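You operate a simulated robot arm through the tools that you are given. There is no shell and no other tool.

The job below is to be done with a simulated two-armed robot. You get a single attempt, and the scene is never put back.

JOB
On the left end of the table, fold the grey rag in half.

It is judged by the outcome, as a careful person would: the job done as asked, and still so three seconds after it is handed in. It fails if anything else is knocked over, pushed out of place, dropped, spilled or broken. Flat cloth is picked up by pressing the open fingertips on it (5 to 10 N) and closing them slowly along it; thin cloth reads only 2 to 8 mm in the jaws.

ROBOT AND FRAMES
Two 7-joint arms with two-finger grippers on one trunk, on a base that drives. Base frame: it is fixed to the floor where the robot stands at the start and does not move with it; the origin is under the middle of the robot, x ahead of it, y to its left, z up; the surface under the hand at the start is at about z = 884. Units: mm, rad, N and s.
The left shoulder is at the start at [40, 164, 1130], the right one opposite. With the tool pointing down near the work surface each hand reaches from about 280 to 740 mm from the robot's upright axis, wherever it stands, measured 20 degrees to its own side. Places, roughly: left end of the table [700, 0, 900]. Payload 2.45 kg a hand.
Tool frame (each hand has its own): the origin (TCP) lies between the finger pads and is the grasp point; the fingertips stand 26 mm ahead of it; z points along the fingers, y is the line along which they close. The gripper opens to 96 mm. The gripper's body begins 69 mm behind the TCP.
Orientation is told as [roll, pitch, yaw] about the base's x, y, z axes, in that order, counted from this pose: with the fingers straight down and closing along the base's y, the tool's x points along the base's -x, its y along +y and its z along -z.

CONTROLS
- The arms move only by the tool apply_moves. It takes "left_increments", "right_increments" or both (then of equal length, played together; a hand with none holds still); each is a list of rows, each an object (a shift or turn left out is 0, a gripper value left out holds the last) with "travel": the shift along the tool's x, y, z in mm, a list of three; "turn": the turn, a rotation vector about the tool's x, y, z in rad, a list of three. In form: [{"travel": [tx, ty, tz], "turn": [ax, ay, az]}, ...]. A call has 1 to 20 rows; each row is the pose to reach, as a shift and turn from the pose commanded when the call began, along the tool's axes at that moment. "left_claw" and "right_claw" are, for a hand that has rows, the finger opening in mm, from 0 to 96, set as the call begins (left out, the last holds). A row lasts 0.2 s, in which the tool goes at most 50 mm and 0.15 rad; a call with a longer step from one row to the next is refused whole, and so is a gripper value outside its range. Where a pose cannot be reached the arm comes as near as it can. A force on the tool above 40 N (or 10 N above the force at the start of the call, whichever is more), or a blocked arm, ends the call early, and 0.2 s more pass. The fingers move at their own pace and stop on an object; they squeeze with about 20 N. The grip force told is the motor's: it shows also when the fingers shut on nothing. Time passes only in rows, and 0.2 s behind the last, so rows that repeat a pose let the fingers close. It gives the time, the measured TCP pose, the force on the tool (base axes), the opening and the grip force at its end, in the units of the frame above (readings bear some noise), with the torque about the TCP (base axes, N m) and any sound that the robot's microphone picked up.
- Cameras (640 x 400 px; columns grow to the right, rows downward): "scene" is now at [101.5, -0.4, 1592.3]; the picture's right is [-0.03, -1.00, 0.00], its down [-0.85, 0.02, -0.52] and it looks along [0.52, -0.02, -0.85] (base axes); focal length 272 px, centre (320, 200). "left" rides on the left gripper at [82, -3, -98] in its tool frame; the picture's right is [0.04, 1.00, 0.00], its down [-0.73, 0.03, -0.68] and it looks along [-0.68, 0.03, 0.73] (tool axes); focal length 256 px, centre (320, 200). "right" rides on the right gripper at [82, 3, -98] in its tool frame; the picture's right is [-0.04, 1.00, 0.00], its down [-0.73, -0.03, -0.68] and it looks along [-0.68, -0.03, 0.73] (tool axes); focal length 256 px, centre (320, 200). There is no depth. A picture from a camera that has moved, and an enlarged one, comes with that camera's place and axes in the base frame and with its lens.
- get_image(camera): a new picture of that camera. The clock stands still meanwhile.
- slide_trunk(by): slides the trunk up (or, below 0, down) by that many mm; the arms and the scene camera ride with it, the base frame stays. It gives what a move gives, with no picture.
- drive_base(legs): drives the robot by 1 to 6 legs, each [ahead, left, turn to the left] in mm, mm and rad, along the robot's own axes; the way and the turn of a leg run together, so that a leg with both is an arc; at most 1500 mm and 3.142 rad a leg. The arms and the cameras ride along, it lands a little off, and it stops where it bumps. It gives what a move gives.
- turn_head(pan, tilt): turns the head with the scene camera to pan (to the left, within 2.094 rad either way) and tilt (down, from -0.506 to 1.204), counted from straight ahead of the robot. It gives what a move gives.
- close_up(camera, box): a new picture of the part [left, top, right, bottom] of that camera's present view, enlarged. The clock stands still meanwhile.
- hand_in(): hands the job in; it is judged then, once.

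Nothing tells you exact positions but the pictures and the camera data. Unless the task says otherwise, let go and move clear before handing in.

The tools are called after ">>>" as name(argument=value, ...) on one line, values as JSON. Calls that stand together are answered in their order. apply_moves: Moves the arms, as the interface text tells. Its arguments: {"type":"object","properties":{"left_increments":{"type":"array"},"left_claw":{"type":"number"},"right_increments":{"type":"array"},"right_claw":{"type":"number"}},"required":[]} The other tools are called the same way: slide_trunk (by) slides the trunk up or down; drive_base (legs) drives the base; turn_head (pan, tilt) turns the head that bears the scene camera; get_image (camera) takes a picture; close_up (camera, box) takes an enlarged picture of a part of a camera's view; hand_in () hands the job in.

At the start:

```text
clock: 0.0
left_position: [361.7, 412.6, 1058.9]
left_tool_rot: [0.0, 0.002, 0.002]
left_contact_force: [-0.7, 0.2, 0.2]
left_ft_torque: [0.02, -0.02, 0.01]
left_width: 96.1
left_grasp_force: 0.0
right_position: [484.2, -29.0, 1058.1]
right_tool_rot: [-0.002, 0.001, 0.001]
right_contact_force: [0.8, -0.3, -1.1]
right_ft_torque: [0.0, 0.01, -0.04]
right_width: 95.9
right_grasp_force: 0.0
trunk travel left (down, up): [-300.0, 267.0]
robot x, y, heading: [2.2, 2.9, -0.004]
head pan, tilt: [-0.024, 1.016]
```

scene: 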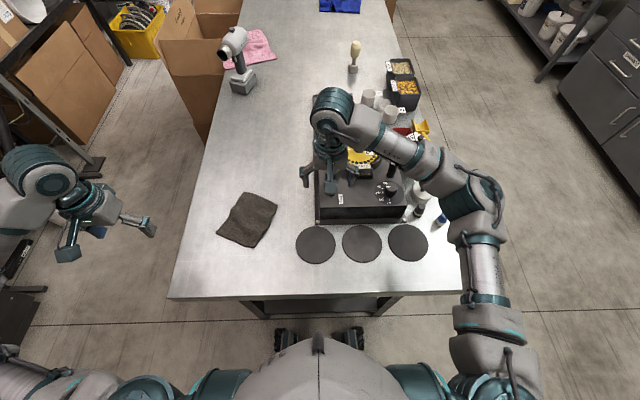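
right: 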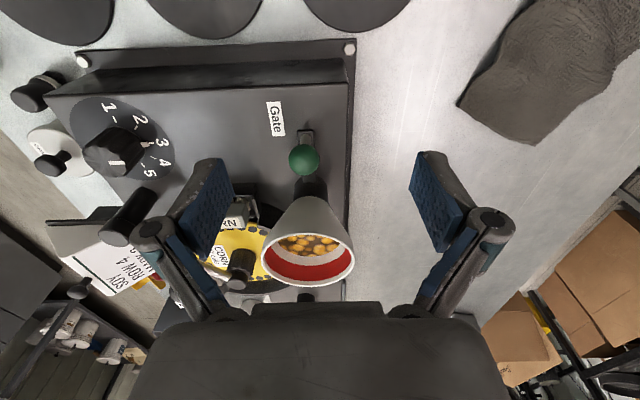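
left: 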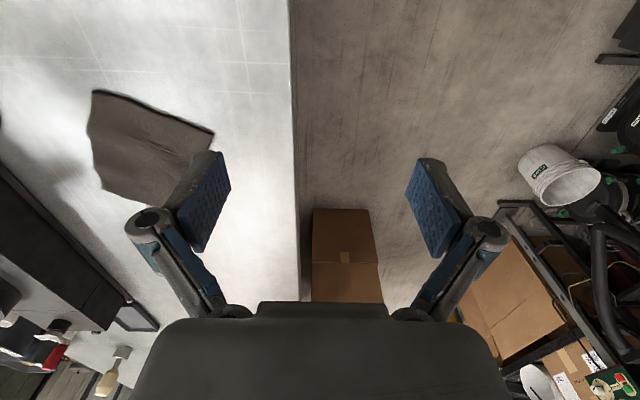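

The dark grey rag lies flat on the near-left part of the table, at roughly [476, 199]. I'll take closer pictures to find its corners before moving.

>>> close_up(camera="scene", box=[197, 170, 317, 260])

>>> close_up(camera="left", box=[60, 60, 260, 220])

>>> close_up(camera="scene", box=[160, 0, 480, 300])

```text
4.44 times, centred on (257, 215) of scene
camera zoom: at [101.5, -0.4, 1592.3], right [-0.03, -1.0, 0.0], down [-0.85, 0.02, -0.52], along [0.52, -0.02, -0.85], focal length 1207 px, centre (600, 133)
```

zoom: 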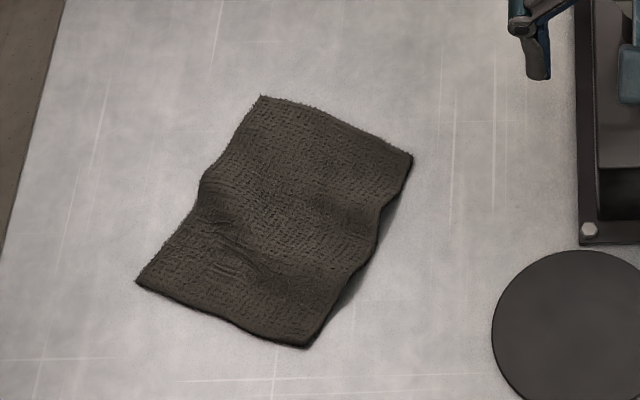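

```text
2.50 times, centred on (160, 140) of left
camera zoom: at [279.9, 410.0, 1155.6], right [-0.04, 1.0, 0.0], down [0.73, 0.03, 0.68], along [0.68, 0.03, -0.73], focal length 640 px, centre (720, 350)
```

zoom: 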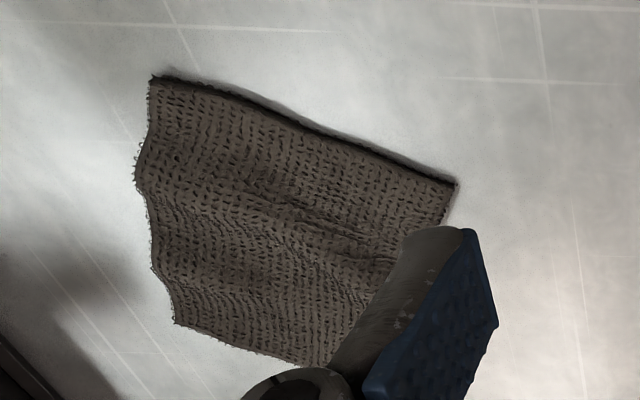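

```text
1.33 times, centred on (320, 150) of scene
camera zoom: at [101.5, -0.4, 1592.3], right [-0.03, -1.0, 0.0], down [-0.85, 0.02, -0.52], along [0.52, -0.02, -0.85], focal length 362 px, centre (320, 267)
```

zoom: 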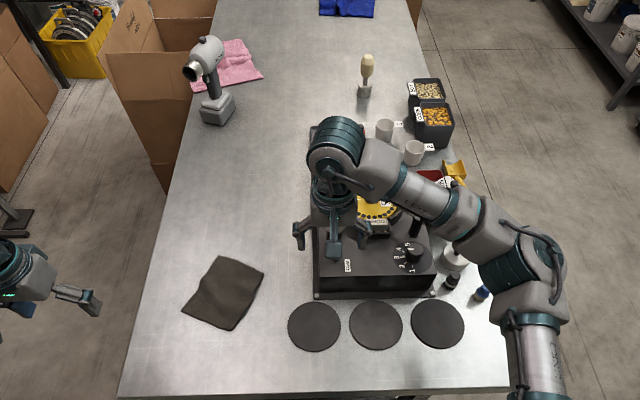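

The rag is about 120 x 150 mm, with its corners near [571, 219], [518, 112], [384, 169] and [431, 282]. I'll bring the left hand above its far short edge, with the fingers set to close along the rag's long axis, and look closer.

>>> apply_moves(left_increments=[{"travel": [-23, -31, 0], "turn": [0, 0, -0.1435]}, {"travel": [-46, -62, 0], "turn": [0, 0, -0.287]}, {"travel": [-69, -93, 0], "turn": [0, 0, -0.4305]}, {"travel": [-92, -124, 0], "turn": [0, 0, -0.574]}, {"travel": [-115, -155, 0], "turn": [0, 0, -0.7175]}, {"travel": [-138, -186, 0], "turn": [0, 0, -0.861]}, {"travel": [-161, -217, 0], "turn": [0, 0, -1.0045]}, {"travel": [-183, -247, 0], "turn": [0, 0, -1.148]}, {"travel": [-183, -247, 0], "turn": [0, 0, -1.148]}], left_claw=96)

```text
clock: 2.0
left_position: [541.4, 165.0, 1062.5]
left_tool_rot: [-0.001, -0.004, 1.151]
left_contact_force: [-0.8, 0.7, 0.5]
left_ft_torque: [-0.01, -0.02, -0.05]
left_width: 96.1
left_grasp_force: 0.0
right_position: [480.1, -31.4, 1059.5]
right_tool_rot: [0.001, -0.003, 0.0]
right_contact_force: [-0.4, -1.0, -0.6]
right_ft_torque: [0.01, -0.02, 0.0]
right_width: 96.1
right_grasp_force: 0.0
trunk travel left (down, up): [-300.0, 267.0]
robot x, y, heading: [-2.8, -3.7, -0.004]
head pan, tilt: [-0.024, 1.016]
```

The left hand reached the hover with the yaw I wanted. I'll look from both cameras.

>>> get_image(camera="left")

>>> get_image(camera="scene")

>>> get_image(camera="right")

```text
taken
camera left: at [510.4, 88.1, 1158.7], right [-0.93, 0.37, 0.0], down [0.27, 0.68, 0.68], along [0.25, 0.63, -0.73], focal length 256 px, centre (320, 200)
```

left: 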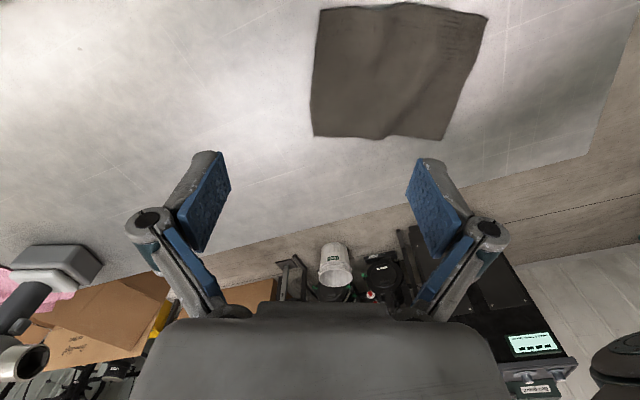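

```text
taken
camera scene: at [102.6, -3.9, 1592.2], right [-0.03, -1.0, 0.0], down [-0.85, 0.02, -0.52], along [0.52, -0.01, -0.85], focal length 272 px, centre (320, 200)
```

scene: 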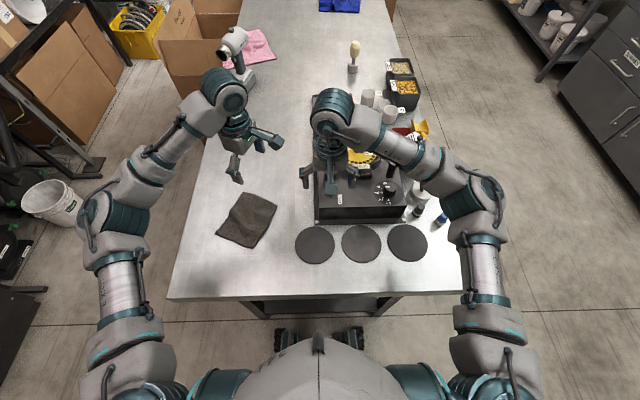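

```text
taken
camera right: at [397.1, -28.4, 1157.9], right [0.04, 1.0, 0.0], down [0.73, -0.03, 0.68], along [0.68, -0.03, -0.73], focal length 256 px, centre (320, 200)
```

right: 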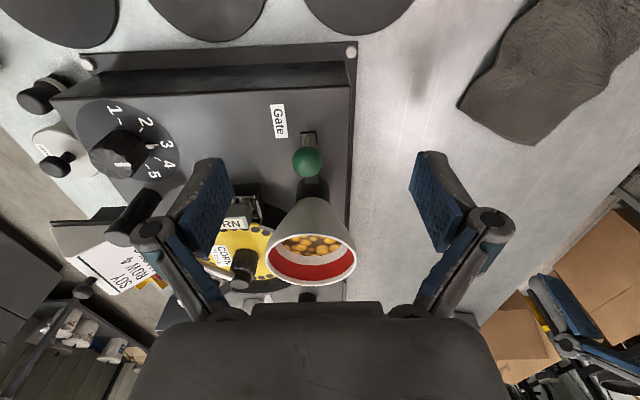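

The rag's far edge now runs from about [575, 228] to [521, 117] relative to the hand. I'll come down partway with the fingers narrowed to 26 mm and look again before touching it.

>>> apply_moves(left_increments=[{"travel": [-4, 5, 30]}, {"travel": [-8, 10, 60]}, {"travel": [-11, 15, 90]}, {"travel": [-11, 15, 110]}, {"travel": [-11, 15, 110]}], left_claw=26)

>>> get_image(camera="left")

>>> close_up(camera="scene", box=[187, 150, 317, 250])

```text
clock: 3.2
left_position: [531.5, 182.7, 952.9]
left_tool_rot: [-0.001, -0.003, 1.148]
left_contact_force: [-0.2, 0.1, -0.2]
left_ft_torque: [-0.03, -0.01, 0.03]
left_width: 26.1
left_grasp_force: 0.1
right_position: [479.9, -32.4, 1060.0]
right_tool_rot: [-0.001, 0.0, 0.0]
right_contact_force: [0.6, -0.5, 0.3]
right_ft_torque: [0.02, -0.01, -0.04]
right_width: 96.3
right_grasp_force: 0.1
trunk travel left (down, up): [-300.0, 267.0]
robot x, y, heading: [-3.1, -1.7, -0.003]
head pan, tilt: [-0.024, 1.016]
```

```text
taken
camera left: at [500.8, 105.6, 1049.0], right [-0.93, 0.37, 0.0], down [0.27, 0.68, 0.68], along [0.26, 0.63, -0.73], focal length 256 px, centre (320, 200)
```

left: 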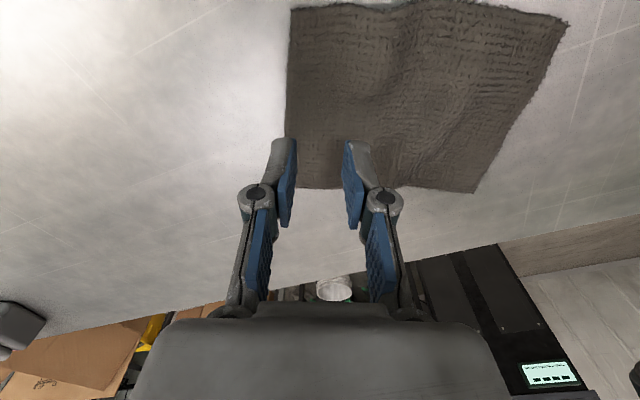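

```text
4.00 times, centred on (252, 200) of scene
camera zoom: at [102.8, -2.8, 1592.2], right [-0.03, -1.0, 0.0], down [-0.85, 0.02, -0.52], along [0.52, -0.01, -0.85], focal length 1086 px, centre (592, 200)
```

zoom: 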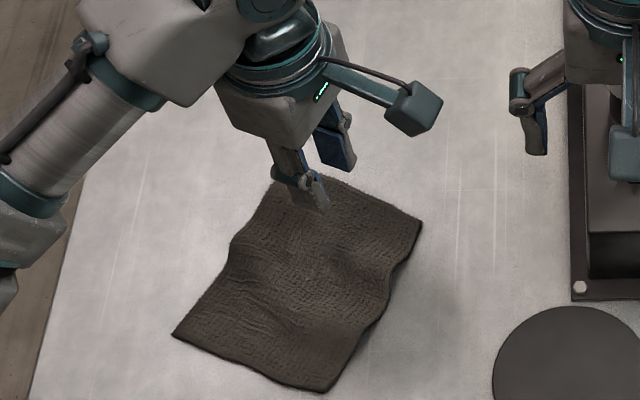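

The midpoint between the tips is centred along the far edge and about 20 mm inside it. I'll shift 5 mm toward the edge and come down close to the cloth.

>>> apply_moves(left_increments=[{"travel": [0, -3, 12]}, {"travel": [0, -5, 24]}, {"travel": [0, -5, 34]}, {"travel": [0, -5, 34]}], left_claw=26)

>>> get_image(camera="left")

```text
clock: 4.2
left_position: [536.5, 180.4, 918.2]
left_tool_rot: [-0.001, -0.002, 1.148]
left_contact_force: [-0.1, -0.1, -0.9]
left_ft_torque: [-0.01, -0.05, 0.01]
left_width: 26.0
left_grasp_force: 0.0
right_position: [480.5, -31.3, 1059.9]
right_tool_rot: [0.001, 0.0, 0.0]
right_contact_force: [0.2, -0.5, -0.1]
right_ft_torque: [-0.02, 0.0, 0.0]
right_width: 95.9
right_grasp_force: 0.0
trunk travel left (down, up): [-300.0, 267.0]
robot x, y, heading: [0.8, -2.8, 0.003]
head pan, tilt: [-0.024, 1.016]
```

```text
taken
camera left: at [506.3, 104.0, 1014.2], right [-0.93, 0.37, 0.0], down [0.27, 0.68, 0.68], along [0.26, 0.63, -0.73], focal length 256 px, centre (320, 200)
```

left: 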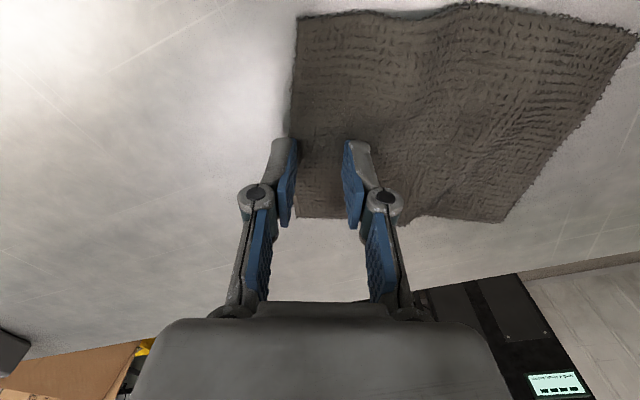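

The outer fingertip is right over the edge and the inner one is on the cloth. I'll go down in small steps until I feel the table.

>>> apply_moves(left_increments=[{"travel": [0, 0, 2]}, {"travel": [0, 0, 4]}, {"travel": [0, 0, 6]}, {"travel": [0, 0, 6]}])

```text
clock: 5.2
left_position: [536.9, 177.6, 911.7]
left_tool_rot: [-0.002, -0.003, 1.149]
left_contact_force: [1.2, 0.1, 1.0]
left_ft_torque: [-0.01, -0.03, 0.01]
left_width: 25.9
left_grasp_force: 0.0
right_position: [481.7, -31.2, 1059.3]
right_tool_rot: [-0.001, -0.001, -0.001]
right_contact_force: [0.1, 0.2, -0.2]
right_ft_torque: [0.03, 0.01, -0.01]
right_width: 95.8
right_grasp_force: 0.0
trunk travel left (down, up): [-300.0, 267.0]
robot x, y, heading: [2.8, 2.0, -0.002]
head pan, tilt: [-0.024, 1.016]
```

No contact yet, so I'll continue down.

>>> apply_moves(left_increments=[{"travel": [0, 0, 1]}, {"travel": [0, 0, 2]}, {"travel": [0, 0, 3]}, {"travel": [0, 0, 3]}])

```text
clock: 6.2
left_position: [538.0, 178.2, 908.8]
left_tool_rot: [-0.002, -0.001, 1.147]
left_contact_force: [1.1, 2.0, 11.7]
left_ft_torque: [0.08, 0.03, -0.02]
left_width: 26.5
left_grasp_force: 0.6
right_position: [481.7, -31.8, 1060.3]
right_tool_rot: [0.001, -0.003, 0.0]
right_contact_force: [-0.6, 0.2, -0.3]
right_ft_torque: [0.01, 0.02, -0.01]
right_width: 96.1
right_grasp_force: 0.0
trunk travel left (down, up): [-300.0, 267.0]
robot x, y, heading: [-0.2, 1.7, 0.001]
head pan, tilt: [-0.024, 1.016]
```

Contact is 11.7 N at TCP z ≈ 908.8. I'll ease off slightly and begin closing slowly.

>>> apply_moves(left_increments=[{"travel": [0, 0, -0.5]}, {"travel": [0, 0, -0.5]}], left_claw=23)

>>> close_up(camera="left", box=[220, 80, 420, 240])

```text
clock: 6.8
left_position: [536.5, 177.9, 909.3]
left_tool_rot: [-0.002, -0.001, 1.149]
left_contact_force: [0.1, 0.8, 10.5]
left_ft_torque: [0.08, 0.09, 0.0]
left_width: 23.3
left_grasp_force: 0.2
right_position: [480.6, -31.5, 1059.6]
right_tool_rot: [0.003, -0.003, 0.0]
right_contact_force: [0.8, 0.3, -0.1]
right_ft_torque: [0.01, 0.0, 0.02]
right_width: 96.0
right_grasp_force: 0.0
trunk travel left (down, up): [-300.0, 267.0]
robot x, y, heading: [0.0, -3.2, -0.005]
head pan, tilt: [-0.024, 1.016]
```

```text
2.50 times, centred on (320, 160) of left
camera zoom: at [505.5, 102.3, 1005.5], right [-0.93, 0.37, 0.0], down [0.27, 0.68, 0.68], along [0.26, 0.63, -0.73], focal length 640 px, centre (320, 300)
```

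zoom: 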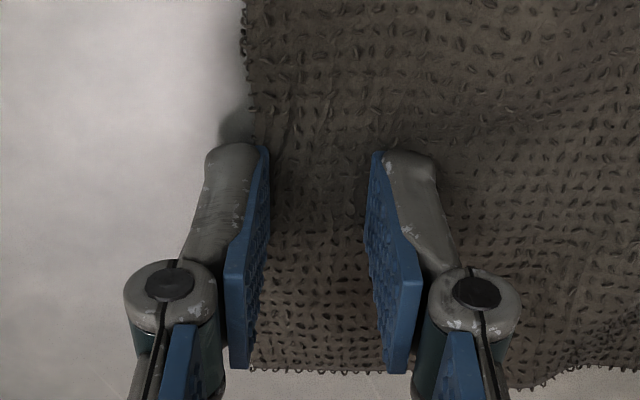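

The cloth edge sits right under the outer finger. I'll keep closing in small steps and watch the force.

>>> apply_moves(left_increments=[{"travel": [0, 0, 0]}], left_claw=20)

>>> apply_moves(left_increments=[{"travel": [0, 0, 0]}], left_claw=17)

>>> apply_moves(left_increments=[{"travel": [0, 0, 0]}], left_claw=14)

>>> close_up(camera="left", box=[220, 80, 420, 240])

```text
clock: 7.2
left_position: [536.5, 177.9, 910.1]
left_tool_rot: [-0.001, -0.001, 1.148]
left_contact_force: [-0.8, 0.6, 11.1]
left_ft_torque: [0.07, 0.09, 0.02]
left_width: 19.6
left_grasp_force: 0.0
right_position: [480.7, -30.4, 1059.6]
right_tool_rot: [0.003, -0.003, 0.0]
right_contact_force: [-0.2, -0.4, -0.6]
right_ft_torque: [0.0, 0.02, -0.04]
right_width: 96.1
right_grasp_force: 0.1
trunk travel left (down, up): [-300.0, 267.0]
robot x, y, heading: [-3.9, 0.1, -0.002]
head pan, tilt: [-0.024, 1.016]
```

```text
clock: 7.6
left_position: [537.8, 177.7, 908.6]
left_tool_rot: [-0.001, -0.002, 1.149]
left_contact_force: [0.6, -0.7, 11.5]
left_ft_torque: [0.02, 0.06, -0.03]
left_width: 16.6
left_grasp_force: 0.1
right_position: [480.7, -31.4, 1060.2]
right_tool_rot: [0.003, -0.002, 0.0]
right_contact_force: [-0.2, 1.1, -0.6]
right_ft_torque: [-0.01, 0.01, 0.02]
right_width: 95.9
right_grasp_force: 0.0
trunk travel left (down, up): [-300.0, 267.0]
robot x, y, heading: [1.1, 0.2, 0.002]
head pan, tilt: [-0.024, 1.016]
```

```text
clock: 8.0
left_position: [536.3, 177.6, 909.3]
left_tool_rot: [-0.001, -0.002, 1.147]
left_contact_force: [0.7, -0.3, 9.7]
left_ft_torque: [0.02, 0.05, -0.01]
left_width: 13.6
left_grasp_force: 0.0
right_position: [480.5, -31.2, 1059.8]
right_tool_rot: [0.002, 0.0, 0.0]
right_contact_force: [0.1, -0.4, -0.1]
right_ft_torque: [0.0, -0.04, 0.0]
right_width: 96.1
right_grasp_force: 0.0
trunk travel left (down, up): [-300.0, 267.0]
robot x, y, heading: [-0.7, 1.1, -0.001]
head pan, tilt: [-0.024, 1.016]
```

```text
2.50 times, centred on (320, 160) of left
camera zoom: at [505.7, 102.1, 1005.4], right [-0.93, 0.37, 0.0], down [0.27, 0.68, 0.68], along [0.26, 0.63, -0.73], focal length 640 px, centre (320, 300)
```

zoom: 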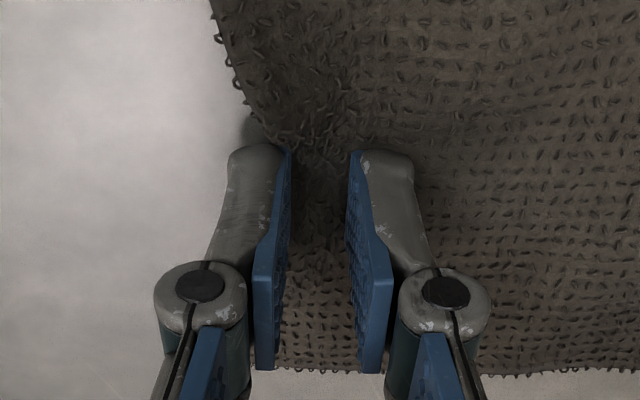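

The cloth is gathering between the fingers as intended. I'll keep closing.

>>> apply_moves(left_increments=[{"travel": [0, 0, 0]}], left_claw=11)

>>> apply_moves(left_increments=[{"travel": [0, 0, 0]}], left_claw=8)

>>> apply_moves(left_increments=[{"travel": [0, 0, 0]}, {"travel": [0, 0, 0]}], left_claw=4)

>>> apply_moves(left_increments=[{"travel": [0, 0, 0]}, {"travel": [0, 0, 0]}], left_claw=0)

>>> close_up(camera="left", box=[220, 80, 420, 240])

```text
clock: 8.4
left_position: [536.5, 178.6, 908.7]
left_tool_rot: [-0.001, -0.002, 1.148]
left_contact_force: [0.4, -0.1, 9.6]
left_ft_torque: [0.01, 0.03, -0.02]
left_width: 10.2
left_grasp_force: 0.0
right_position: [480.4, -30.5, 1060.1]
right_tool_rot: [0.001, -0.001, 0.001]
right_contact_force: [-0.3, -0.6, -0.5]
right_ft_torque: [-0.03, 0.01, 0.01]
right_width: 96.1
right_grasp_force: 0.0
trunk travel left (down, up): [-300.0, 267.0]
robot x, y, heading: [-3.6, -1.0, 0.005]
head pan, tilt: [-0.024, 1.016]
```

```text
clock: 8.8
left_position: [536.3, 175.8, 908.8]
left_tool_rot: [-0.003, -0.003, 1.148]
left_contact_force: [0.4, -0.7, 8.7]
left_ft_torque: [0.03, 0.0, 0.03]
left_width: 7.5
left_grasp_force: 0.0
right_position: [480.9, -32.4, 1059.6]
right_tool_rot: [0.003, -0.001, 0.0]
right_contact_force: [1.3, -0.4, -0.9]
right_ft_torque: [0.0, 0.01, 0.0]
right_width: 95.8
right_grasp_force: 0.0
trunk travel left (down, up): [-300.0, 267.0]
robot x, y, heading: [1.0, 1.0, 0.001]
head pan, tilt: [-0.024, 1.016]
```

```text
clock: 9.4
left_position: [536.3, 177.6, 909.1]
left_tool_rot: [-0.002, -0.002, 1.149]
left_contact_force: [0.9, -0.2, 8.4]
left_ft_torque: [0.01, 0.01, -0.01]
left_width: 6.4
left_grasp_force: 1.8
right_position: [481.5, -32.3, 1060.1]
right_tool_rot: [0.002, -0.002, 0.0]
right_contact_force: [-0.5, 0.8, 0.6]
right_ft_torque: [0.01, -0.01, -0.06]
right_width: 96.2
right_grasp_force: 0.1
trunk travel left (down, up): [-300.0, 267.0]
robot x, y, heading: [2.7, 2.4, -0.002]
head pan, tilt: [-0.024, 1.016]
```

```text
clock: 10.0
left_position: [537.0, 178.2, 908.5]
left_tool_rot: [-0.001, -0.003, 1.149]
left_contact_force: [-0.5, -0.1, 6.7]
left_ft_torque: [0.0, 0.05, -0.01]
left_width: 3.5
left_grasp_force: 19.9
right_position: [481.2, -32.0, 1059.9]
right_tool_rot: [0.001, 0.0, 0.0]
right_contact_force: [-0.3, 0.1, -0.9]
right_ft_torque: [0.02, 0.0, 0.01]
right_width: 96.0
right_grasp_force: 0.1
trunk travel left (down, up): [-300.0, 267.0]
robot x, y, heading: [-2.0, -1.3, 0.001]
head pan, tilt: [-0.024, 1.016]
```

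```text
2.50 times, centred on (320, 160) of left
camera zoom: at [505.8, 102.3, 1005.2], right [-0.93, 0.37, 0.0], down [0.27, 0.68, 0.68], along [0.26, 0.63, -0.73], focal length 640 px, centre (320, 300)
```

zoom: 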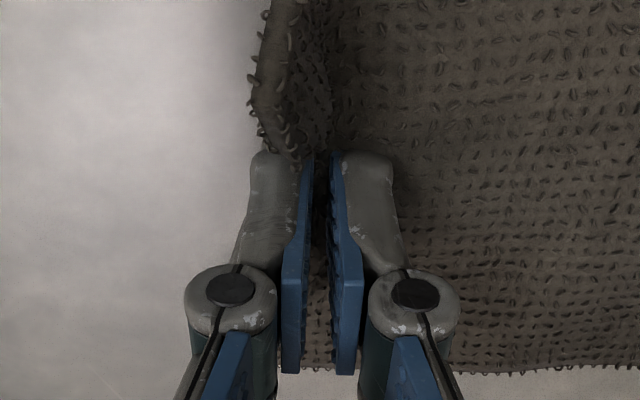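

The jaws read 3.5 mm with 20 N of grip, so the cloth is held. I'll test-lift 50 mm slowly and look at the droop.

>>> apply_moves(left_increments=[{"travel": [0, 2, -8]}, {"travel": [0, 4, -16]}, {"travel": [0, 7, -24]}, {"travel": [0, 10, -32]}, {"travel": [0, 14, -40]}, {"travel": [0, 18, -48]}, {"travel": [0, 18, -48]}])

>>> get_image(camera="left")

>>> close_up(camera="scene", box=[187, 150, 317, 250])

>>> close_up(camera="right", box=[440, 0, 640, 160])

```text
clock: 11.6
left_position: [522.2, 186.2, 956.3]
left_tool_rot: [-0.003, -0.002, 1.15]
left_contact_force: [1.0, -0.3, -0.2]
left_ft_torque: [-0.03, 0.01, 0.02]
left_width: 2.8
left_grasp_force: 19.9
right_position: [482.8, -30.4, 1059.9]
right_tool_rot: [-0.001, -0.002, 0.001]
right_contact_force: [-0.3, 0.0, 0.1]
right_ft_torque: [-0.02, -0.01, 0.0]
right_width: 95.8
right_grasp_force: 0.0
trunk travel left (down, up): [-300.0, 267.0]
robot x, y, heading: [-1.2, -3.0, 0.001]
head pan, tilt: [-0.024, 1.016]
```

```text
taken
camera left: at [490.2, 110.9, 1052.2], right [-0.93, 0.37, 0.0], down [0.27, 0.68, 0.68], along [0.25, 0.63, -0.73], focal length 256 px, centre (320, 200)
```

left: 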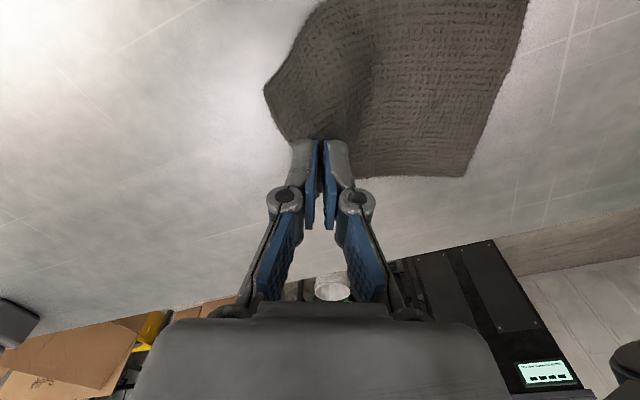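

```text
4.00 times, centred on (252, 200) of scene
camera zoom: at [103.3, -2.8, 1592.1], right [-0.03, -1.0, 0.0], down [-0.85, 0.02, -0.52], along [0.52, -0.01, -0.85], focal length 1086 px, centre (592, 200)
```

zoom: 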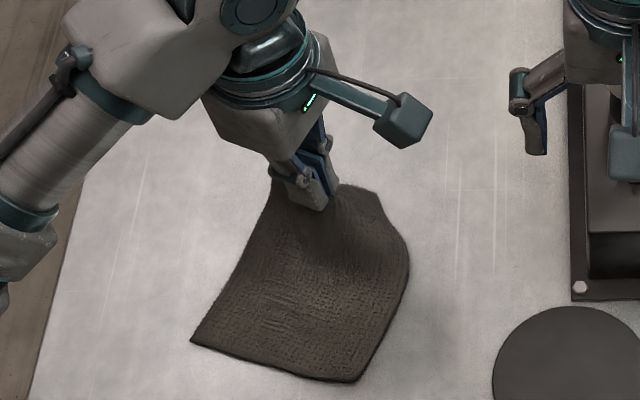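

```text
2.50 times, centred on (540, 80) of right
camera zoom: at [397.9, -27.6, 1157.6], right [0.04, 1.0, 0.0], down [0.73, -0.03, 0.68], along [0.68, -0.03, -0.73], focal length 640 px, centre (-230, 500)
```

zoom: 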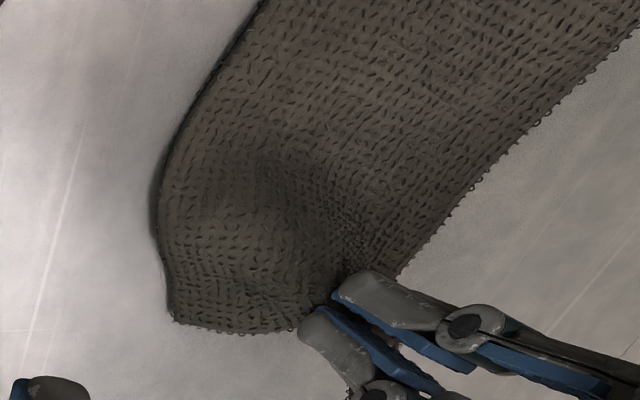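

The hold is good and the rag stays quite stiff, with only mild corner droop. The near edge has shifted slightly, so I'll carry the far edge back over it slowly with a slight yaw, and check at halfway.

>>> apply_moves(left_increments=[{"travel": [1, 8, -1], "turn": [0, 0, -0.012]}, {"travel": [2, 16, -2], "turn": [0, 0, -0.025]}, {"travel": [3, 24, -3], "turn": [0, 0, -0.037]}, {"travel": [4, 32, -3], "turn": [0, 0, -0.05]}, {"travel": [5, 40, -2], "turn": [0, 0, -0.062]}, {"travel": [6, 48, 0], "turn": [0, 0, -0.075]}, {"travel": [6, 48, 0], "turn": [0, 0, -0.075]}])

>>> get_image(camera="left")

>>> close_up(camera="scene", box=[187, 150, 317, 250])

>>> close_up(camera="right", box=[440, 0, 640, 160])

```text
clock: 13.2
left_position: [474.3, 199.6, 955.7]
left_tool_rot: [-0.002, -0.002, 1.223]
left_contact_force: [-1.0, 0.2, 0.0]
left_ft_torque: [0.0, 0.0, -0.01]
left_width: 3.0
left_grasp_force: 19.5
right_position: [480.7, -31.0, 1060.1]
right_tool_rot: [0.0, -0.002, 0.001]
right_contact_force: [-0.1, 0.2, 0.7]
right_ft_torque: [0.0, 0.01, -0.03]
right_width: 96.3
right_grasp_force: 0.1
trunk travel left (down, up): [-300.0, 267.0]
robot x, y, heading: [1.6, -0.5, -0.004]
head pan, tilt: [-0.024, 1.016]
```

```text
taken
camera left: at [449.7, 122.2, 1052.7], right [-0.95, 0.3, 0.0], down [0.22, 0.7, 0.68], along [0.21, 0.65, -0.73], focal length 256 px, centre (320, 200)
```

left: 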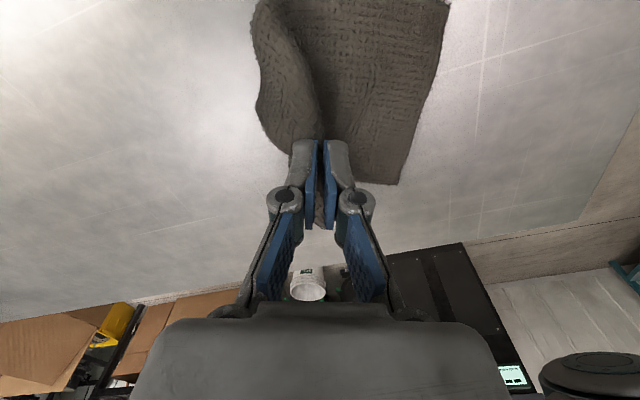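

```text
4.00 times, centred on (252, 200) of scene
camera zoom: at [102.9, -2.5, 1592.2], right [-0.03, -1.0, 0.0], down [-0.85, 0.02, -0.52], along [0.52, -0.01, -0.85], focal length 1086 px, centre (592, 200)
```

zoom: 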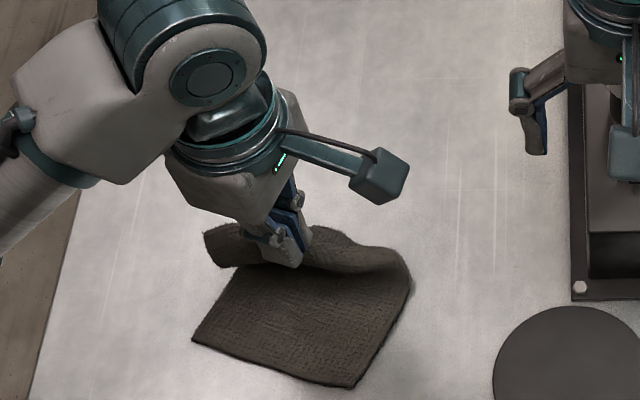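

```text
2.50 times, centred on (540, 80) of right
camera zoom: at [397.8, -27.5, 1157.6], right [0.04, 1.0, 0.0], down [0.73, -0.03, 0.68], along [0.68, -0.03, -0.73], focal length 640 px, centre (-230, 500)
```

zoom: 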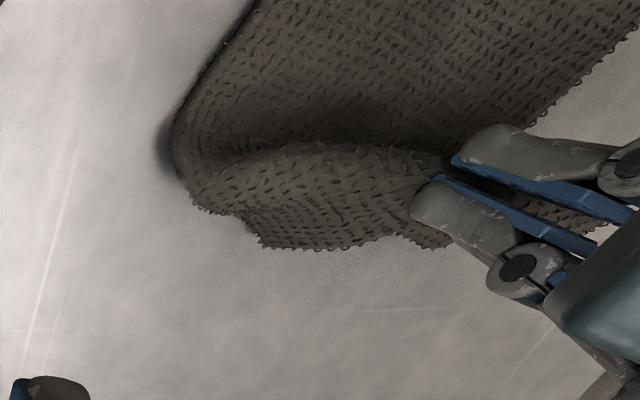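

The fold is forming cleanly and the near edge is staying put, with corners at about [390, 157] and [428, 277]. I'll carry on over and down toward it.

>>> apply_moves(left_increments=[{"travel": [1, 8, 0], "turn": [0, 0, -0.008]}, {"travel": [2, 16, 1], "turn": [0, 0, -0.015]}, {"travel": [3, 24, 4], "turn": [0, 0, -0.022]}, {"travel": [4, 32, 9], "turn": [0, 0, -0.03]}, {"travel": [5, 39, 16], "turn": [0, 0, -0.037]}, {"travel": [6, 45, 24], "turn": [0, 0, -0.045]}, {"travel": [6, 45, 24], "turn": [0, 0, -0.045]}])

>>> get_image(camera="left")

>>> close_up(camera="scene", box=[187, 150, 317, 250])

>>> close_up(camera="right", box=[440, 0, 640, 160])

```text
clock: 14.8
left_position: [430.3, 209.0, 932.3]
left_tool_rot: [-0.002, 0.0, 1.269]
left_contact_force: [-0.3, -0.9, -0.3]
left_ft_torque: [-0.02, 0.01, -0.02]
left_width: 2.8
left_grasp_force: 19.7
right_position: [481.8, -31.1, 1060.7]
right_tool_rot: [-0.001, -0.001, 0.0]
right_contact_force: [0.9, -0.1, -0.4]
right_ft_torque: [-0.03, 0.0, 0.02]
right_width: 95.9
right_grasp_force: 0.1
trunk travel left (down, up): [-300.0, 267.0]
robot x, y, heading: [0.5, 0.2, -0.002]
head pan, tilt: [-0.024, 1.016]
```

```text
taken
camera left: at [408.3, 129.9, 1028.7], right [-0.97, 0.26, 0.0], down [0.19, 0.71, 0.68], along [0.18, 0.66, -0.73], focal length 256 px, centre (320, 200)
```

left: 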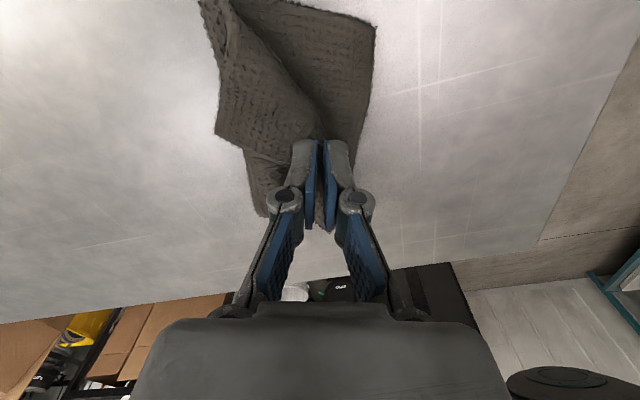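

```text
4.00 times, centred on (252, 200) of scene
camera zoom: at [102.5, -2.3, 1592.2], right [-0.03, -1.0, 0.0], down [-0.85, 0.02, -0.52], along [0.52, -0.01, -0.85], focal length 1086 px, centre (592, 200)
```

zoom: 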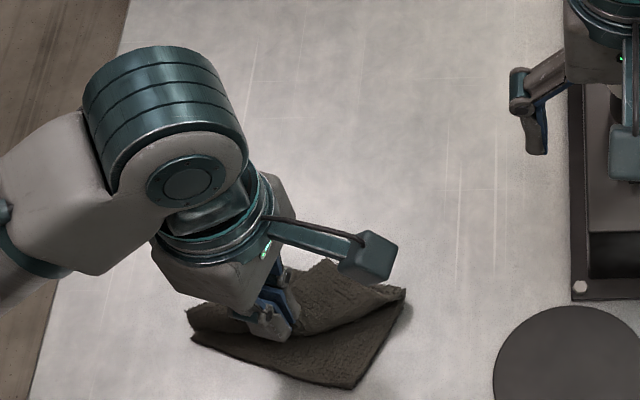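

```text
2.50 times, centred on (540, 80) of right
camera zoom: at [397.7, -27.5, 1157.7], right [0.04, 1.0, 0.0], down [0.73, -0.03, 0.68], along [0.68, -0.03, -0.73], focal length 640 px, centre (-230, 500)
```

zoom: 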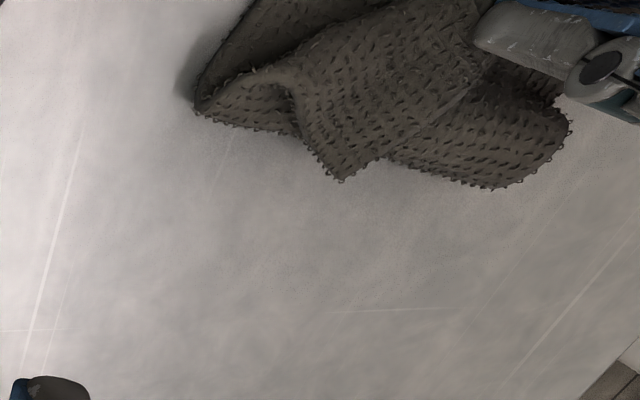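

The middle has come over, but one corner of the moving edge seems to lag behind and fold back. I'll zoom in to understand the shape before going on.

>>> close_up(camera="left", box=[190, 0, 390, 240])

>>> close_up(camera="scene", box=[225, 205, 297, 255])

>>> close_up(camera="right", box=[490, 0, 640, 90])

```text
1.67 times, centred on (290, 120) of left
camera zoom: at [408.3, 129.9, 1028.7], right [-0.97, 0.26, 0.0], down [0.19, 0.71, 0.68], along [0.18, 0.66, -0.73], focal length 427 px, centre (370, 333)
```

zoom: 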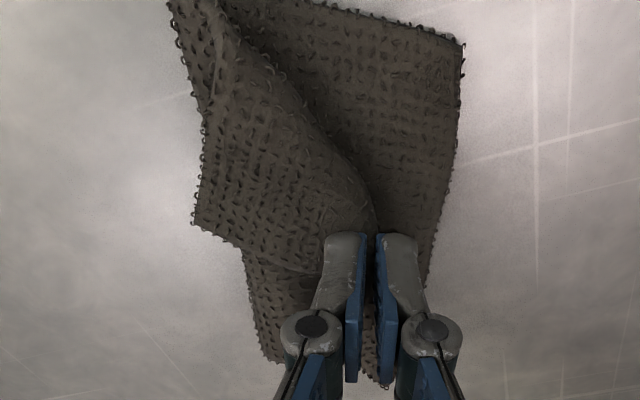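

```text
8.00 times, centred on (261, 230) of scene
camera zoom: at [102.5, -2.3, 1592.2], right [-0.03, -1.0, 0.0], down [-0.85, 0.02, -0.52], along [0.52, -0.01, -0.85], focal length 2173 px, centre (792, -40)
```

zoom: 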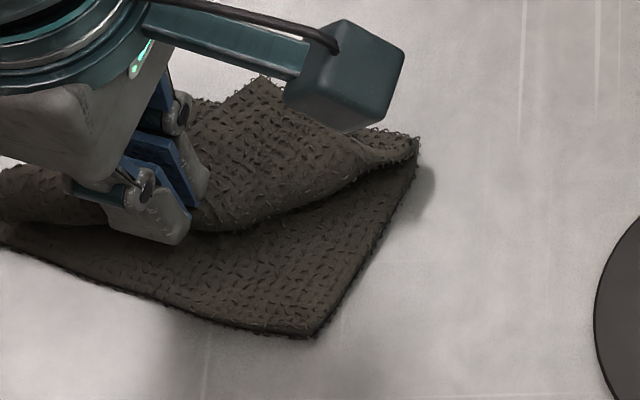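

```text
4.27 times, centred on (565, 45) of right
camera zoom: at [397.7, -27.5, 1157.7], right [0.04, 1.0, 0.0], down [0.73, -0.03, 0.68], along [0.68, -0.03, -0.73], focal length 1092 px, centre (-725, 861)
```

zoom: 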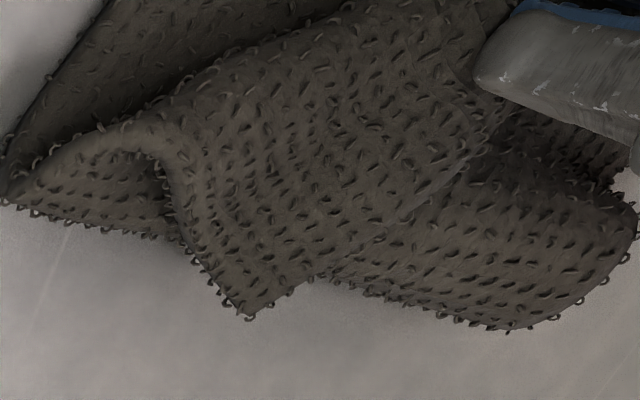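

The middle of the edge came over, but one corner (originally at [523, 116]) stayed back and folded on top, because one 24 mm grip can't carry the whole 120 mm edge. I'll undo this by reversing the path and laying the rag flat again, then fold with both hands holding the two corners.

>>> apply_moves(left_increments=[{"travel": [-1, -9, -7]}, {"travel": [-2, -18, -13]}, {"travel": [-3, -27, -18]}, {"travel": [-4, -36, -22]}, {"travel": [-4, -46, -24]}, {"travel": [-3, -56, -24]}, {"travel": [-2, -66, -22]}, {"travel": [-1, -76, -18]}, {"travel": [0, -85, -12]}, {"travel": [0, -93, -5]}, {"travel": [0, -100, 4]}, {"travel": [0, -103, 10]}, {"travel": [0, -103, 10]}])

>>> get_image(camera="left")

>>> close_up(camera="scene", box=[187, 150, 317, 250])

>>> close_up(camera="right", box=[440, 0, 640, 160])

```text
clock: 17.6
left_position: [528.3, 179.5, 920.9]
left_tool_rot: [0.0, -0.002, 1.268]
left_contact_force: [0.6, 0.2, -0.2]
left_ft_torque: [0.02, 0.01, 0.0]
left_width: 3.0
left_grasp_force: 20.2
right_position: [481.7, -30.3, 1060.1]
right_tool_rot: [-0.001, 0.0, -0.002]
right_contact_force: [0.5, 0.0, 0.8]
right_ft_torque: [-0.01, 0.01, 0.04]
right_width: 96.1
right_grasp_force: 0.1
trunk travel left (down, up): [-300.0, 267.0]
robot x, y, heading: [-4.1, -1.4, -0.001]
head pan, tilt: [-0.024, 1.016]
```

```text
taken
camera left: at [507.1, 99.9, 1017.7], right [-0.97, 0.26, 0.0], down [0.19, 0.71, 0.68], along [0.18, 0.66, -0.73], focal length 256 px, centre (320, 200)
```

left: 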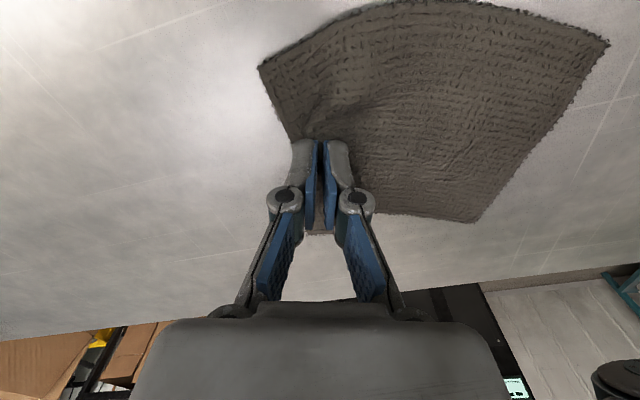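

```text
4.00 times, centred on (252, 200) of scene
camera zoom: at [102.9, -2.8, 1592.2], right [-0.03, -1.0, 0.0], down [-0.85, 0.02, -0.52], along [0.52, -0.01, -0.85], focal length 1086 px, centre (592, 200)
```

zoom: 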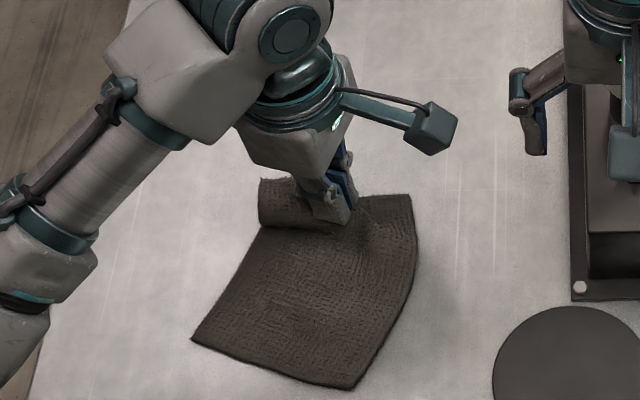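

```text
2.50 times, centred on (540, 80) of right
camera zoom: at [397.5, -27.6, 1157.7], right [0.04, 1.0, 0.0], down [0.73, -0.03, 0.68], along [0.68, -0.03, -0.73], focal length 640 px, centre (-230, 500)
```

zoom: 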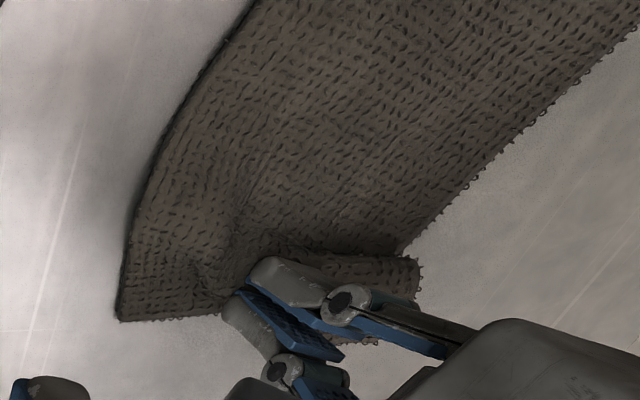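

The first corner is flat again, while the other end of the edge still has a roll next to the grip. I'll lower to the table, open gently to spread the pinch, and look.

>>> apply_moves(left_increments=[{"travel": [0, -1, 3]}, {"travel": [0, -2, 6]}, {"travel": [0, -3, 9]}, {"travel": [0, -3, 9]}])

>>> apply_moves(left_increments=[{"travel": [0, 0, 0.5]}, {"travel": [0, 0, 0.5]}], left_claw=12)

>>> apply_moves(left_increments=[{"travel": [0, 0, 0]}, {"travel": [0, 0, 0]}], left_claw=30)

>>> close_up(camera="scene", box=[187, 150, 317, 250])

>>> get_image(camera="left")

```text
clock: 18.6
left_position: [530.9, 179.2, 913.5]
left_tool_rot: [-0.002, -0.001, 1.267]
left_contact_force: [-0.3, 0.2, 1.2]
left_ft_torque: [-0.03, 0.01, -0.04]
left_width: 2.9
left_grasp_force: 20.1
right_position: [481.3, -30.7, 1061.1]
right_tool_rot: [0.001, -0.002, -0.001]
right_contact_force: [-0.1, 0.4, -0.8]
right_ft_torque: [-0.03, 0.03, -0.01]
right_width: 96.1
right_grasp_force: 0.0
trunk travel left (down, up): [-300.0, 267.0]
robot x, y, heading: [1.0, -0.4, 0.004]
head pan, tilt: [-0.024, 1.016]
```

```text
clock: 19.2
left_position: [531.2, 179.8, 912.6]
left_tool_rot: [0.0, -0.002, 1.269]
left_contact_force: [-0.3, -0.2, 0.8]
left_ft_torque: [-0.02, -0.01, 0.01]
left_width: 12.0
left_grasp_force: 0.0
right_position: [480.4, -31.2, 1059.8]
right_tool_rot: [0.0, -0.003, 0.001]
right_contact_force: [0.1, 0.4, -0.1]
right_ft_torque: [0.04, 0.03, -0.01]
right_width: 96.0
right_grasp_force: 0.1
trunk travel left (down, up): [-300.0, 267.0]
robot x, y, heading: [-0.0, -1.9, 0.001]
head pan, tilt: [-0.024, 1.016]
```

```text
clock: 19.8
left_position: [530.0, 177.8, 912.4]
left_tool_rot: [-0.001, -0.001, 1.27]
left_contact_force: [-0.2, -0.5, -0.8]
left_ft_torque: [0.01, -0.03, -0.01]
left_width: 29.9
left_grasp_force: 0.0
right_position: [482.0, -31.7, 1059.9]
right_tool_rot: [0.0, -0.003, 0.001]
right_contact_force: [-0.6, -0.2, 0.0]
right_ft_torque: [-0.05, -0.01, 0.05]
right_width: 96.1
right_grasp_force: 0.0
trunk travel left (down, up): [-300.0, 267.0]
robot x, y, heading: [3.2, 2.3, -0.002]
head pan, tilt: [-0.024, 1.016]
```

```text
4.00 times, centred on (252, 200) of scene
camera zoom: at [103.0, -2.9, 1592.2], right [-0.03, -1.0, 0.0], down [-0.85, 0.02, -0.52], along [0.52, -0.01, -0.85], focal length 1086 px, centre (592, 200)
```

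zoom: 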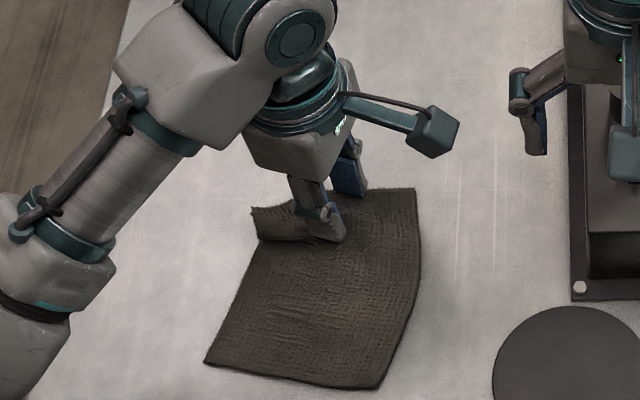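

```text
taken
camera left: at [510.2, 99.8, 1009.6], right [-0.97, 0.26, 0.0], down [0.19, 0.71, 0.68], along [0.18, 0.66, -0.73], focal length 256 px, centre (320, 200)
```

left: 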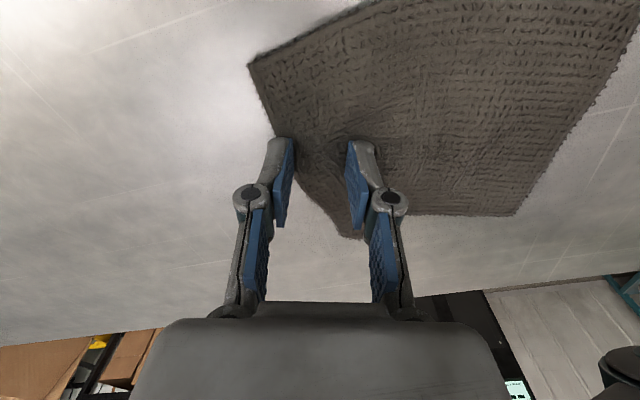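

I'll raise the hand clear to see the rag's true shape.

>>> apply_moves(left_increments=[{"travel": [0, 0, -15]}, {"travel": [0, 0, -40]}, {"travel": [0, 0, -80]}, {"travel": [0, -20, -125]}, {"travel": [0, -40, -165]}, {"travel": [0, -40, -165]}], left_claw=34)

>>> close_up(camera="left", box=[240, 0, 560, 200])

>>> close_up(camera="scene", box=[187, 150, 317, 250])

>>> close_up(camera="right", box=[440, 0, 640, 160])

```text
clock: 21.2
left_position: [571.2, 165.7, 1077.4]
left_tool_rot: [-0.002, -0.002, 1.27]
left_contact_force: [0.3, -0.8, 0.4]
left_ft_torque: [0.01, 0.0, -0.01]
left_width: 34.2
left_grasp_force: 0.1
right_position: [481.6, -32.7, 1059.7]
right_tool_rot: [0.002, -0.002, 0.0]
right_contact_force: [-0.3, -1.3, 0.4]
right_ft_torque: [0.0, -0.01, 0.02]
right_width: 95.9
right_grasp_force: 0.1
trunk travel left (down, up): [-300.0, 267.0]
robot x, y, heading: [-3.1, -0.5, -0.002]
head pan, tilt: [-0.024, 1.016]
```

```text
2.00 times, centred on (400, 100) of left
camera zoom: at [549.6, 87.5, 1173.3], right [-0.97, 0.26, 0.0], down [0.19, 0.71, 0.68], along [0.18, 0.66, -0.73], focal length 512 px, centre (160, 400)
```

zoom: 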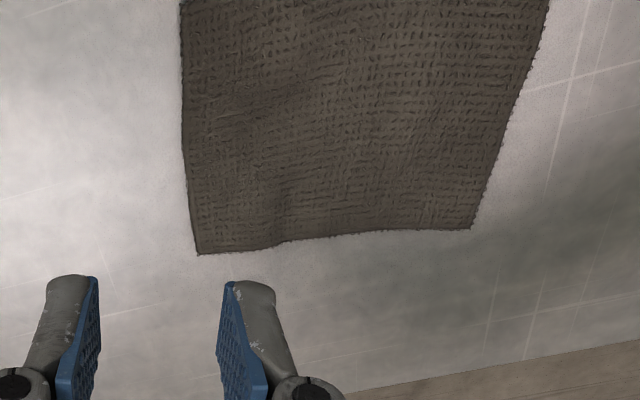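

```text
4.00 times, centred on (252, 200) of scene
camera zoom: at [103.3, -4.1, 1592.1], right [-0.03, -1.0, 0.0], down [-0.85, 0.02, -0.52], along [0.52, -0.01, -0.85], focal length 1086 px, centre (592, 200)
```

zoom: 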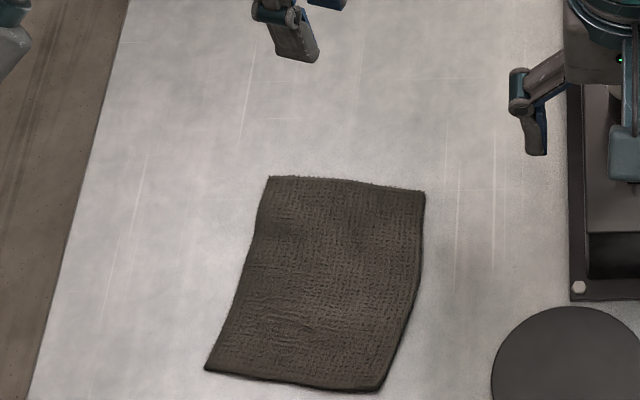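

```text
2.50 times, centred on (540, 80) of right
camera zoom: at [397.6, -28.6, 1157.6], right [0.04, 1.0, 0.0], down [0.73, -0.03, 0.68], along [0.68, -0.03, -0.73], focal length 640 px, centre (-230, 500)
```

zoom: 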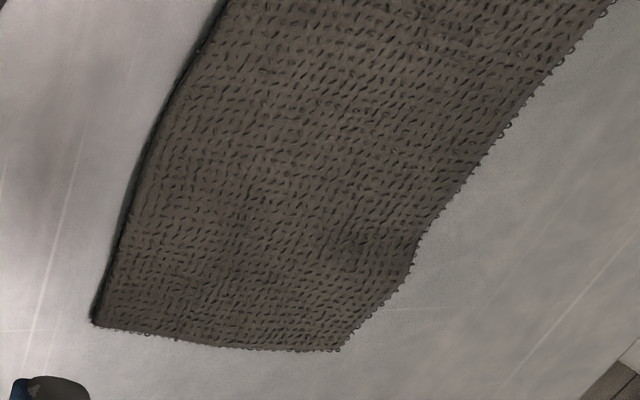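

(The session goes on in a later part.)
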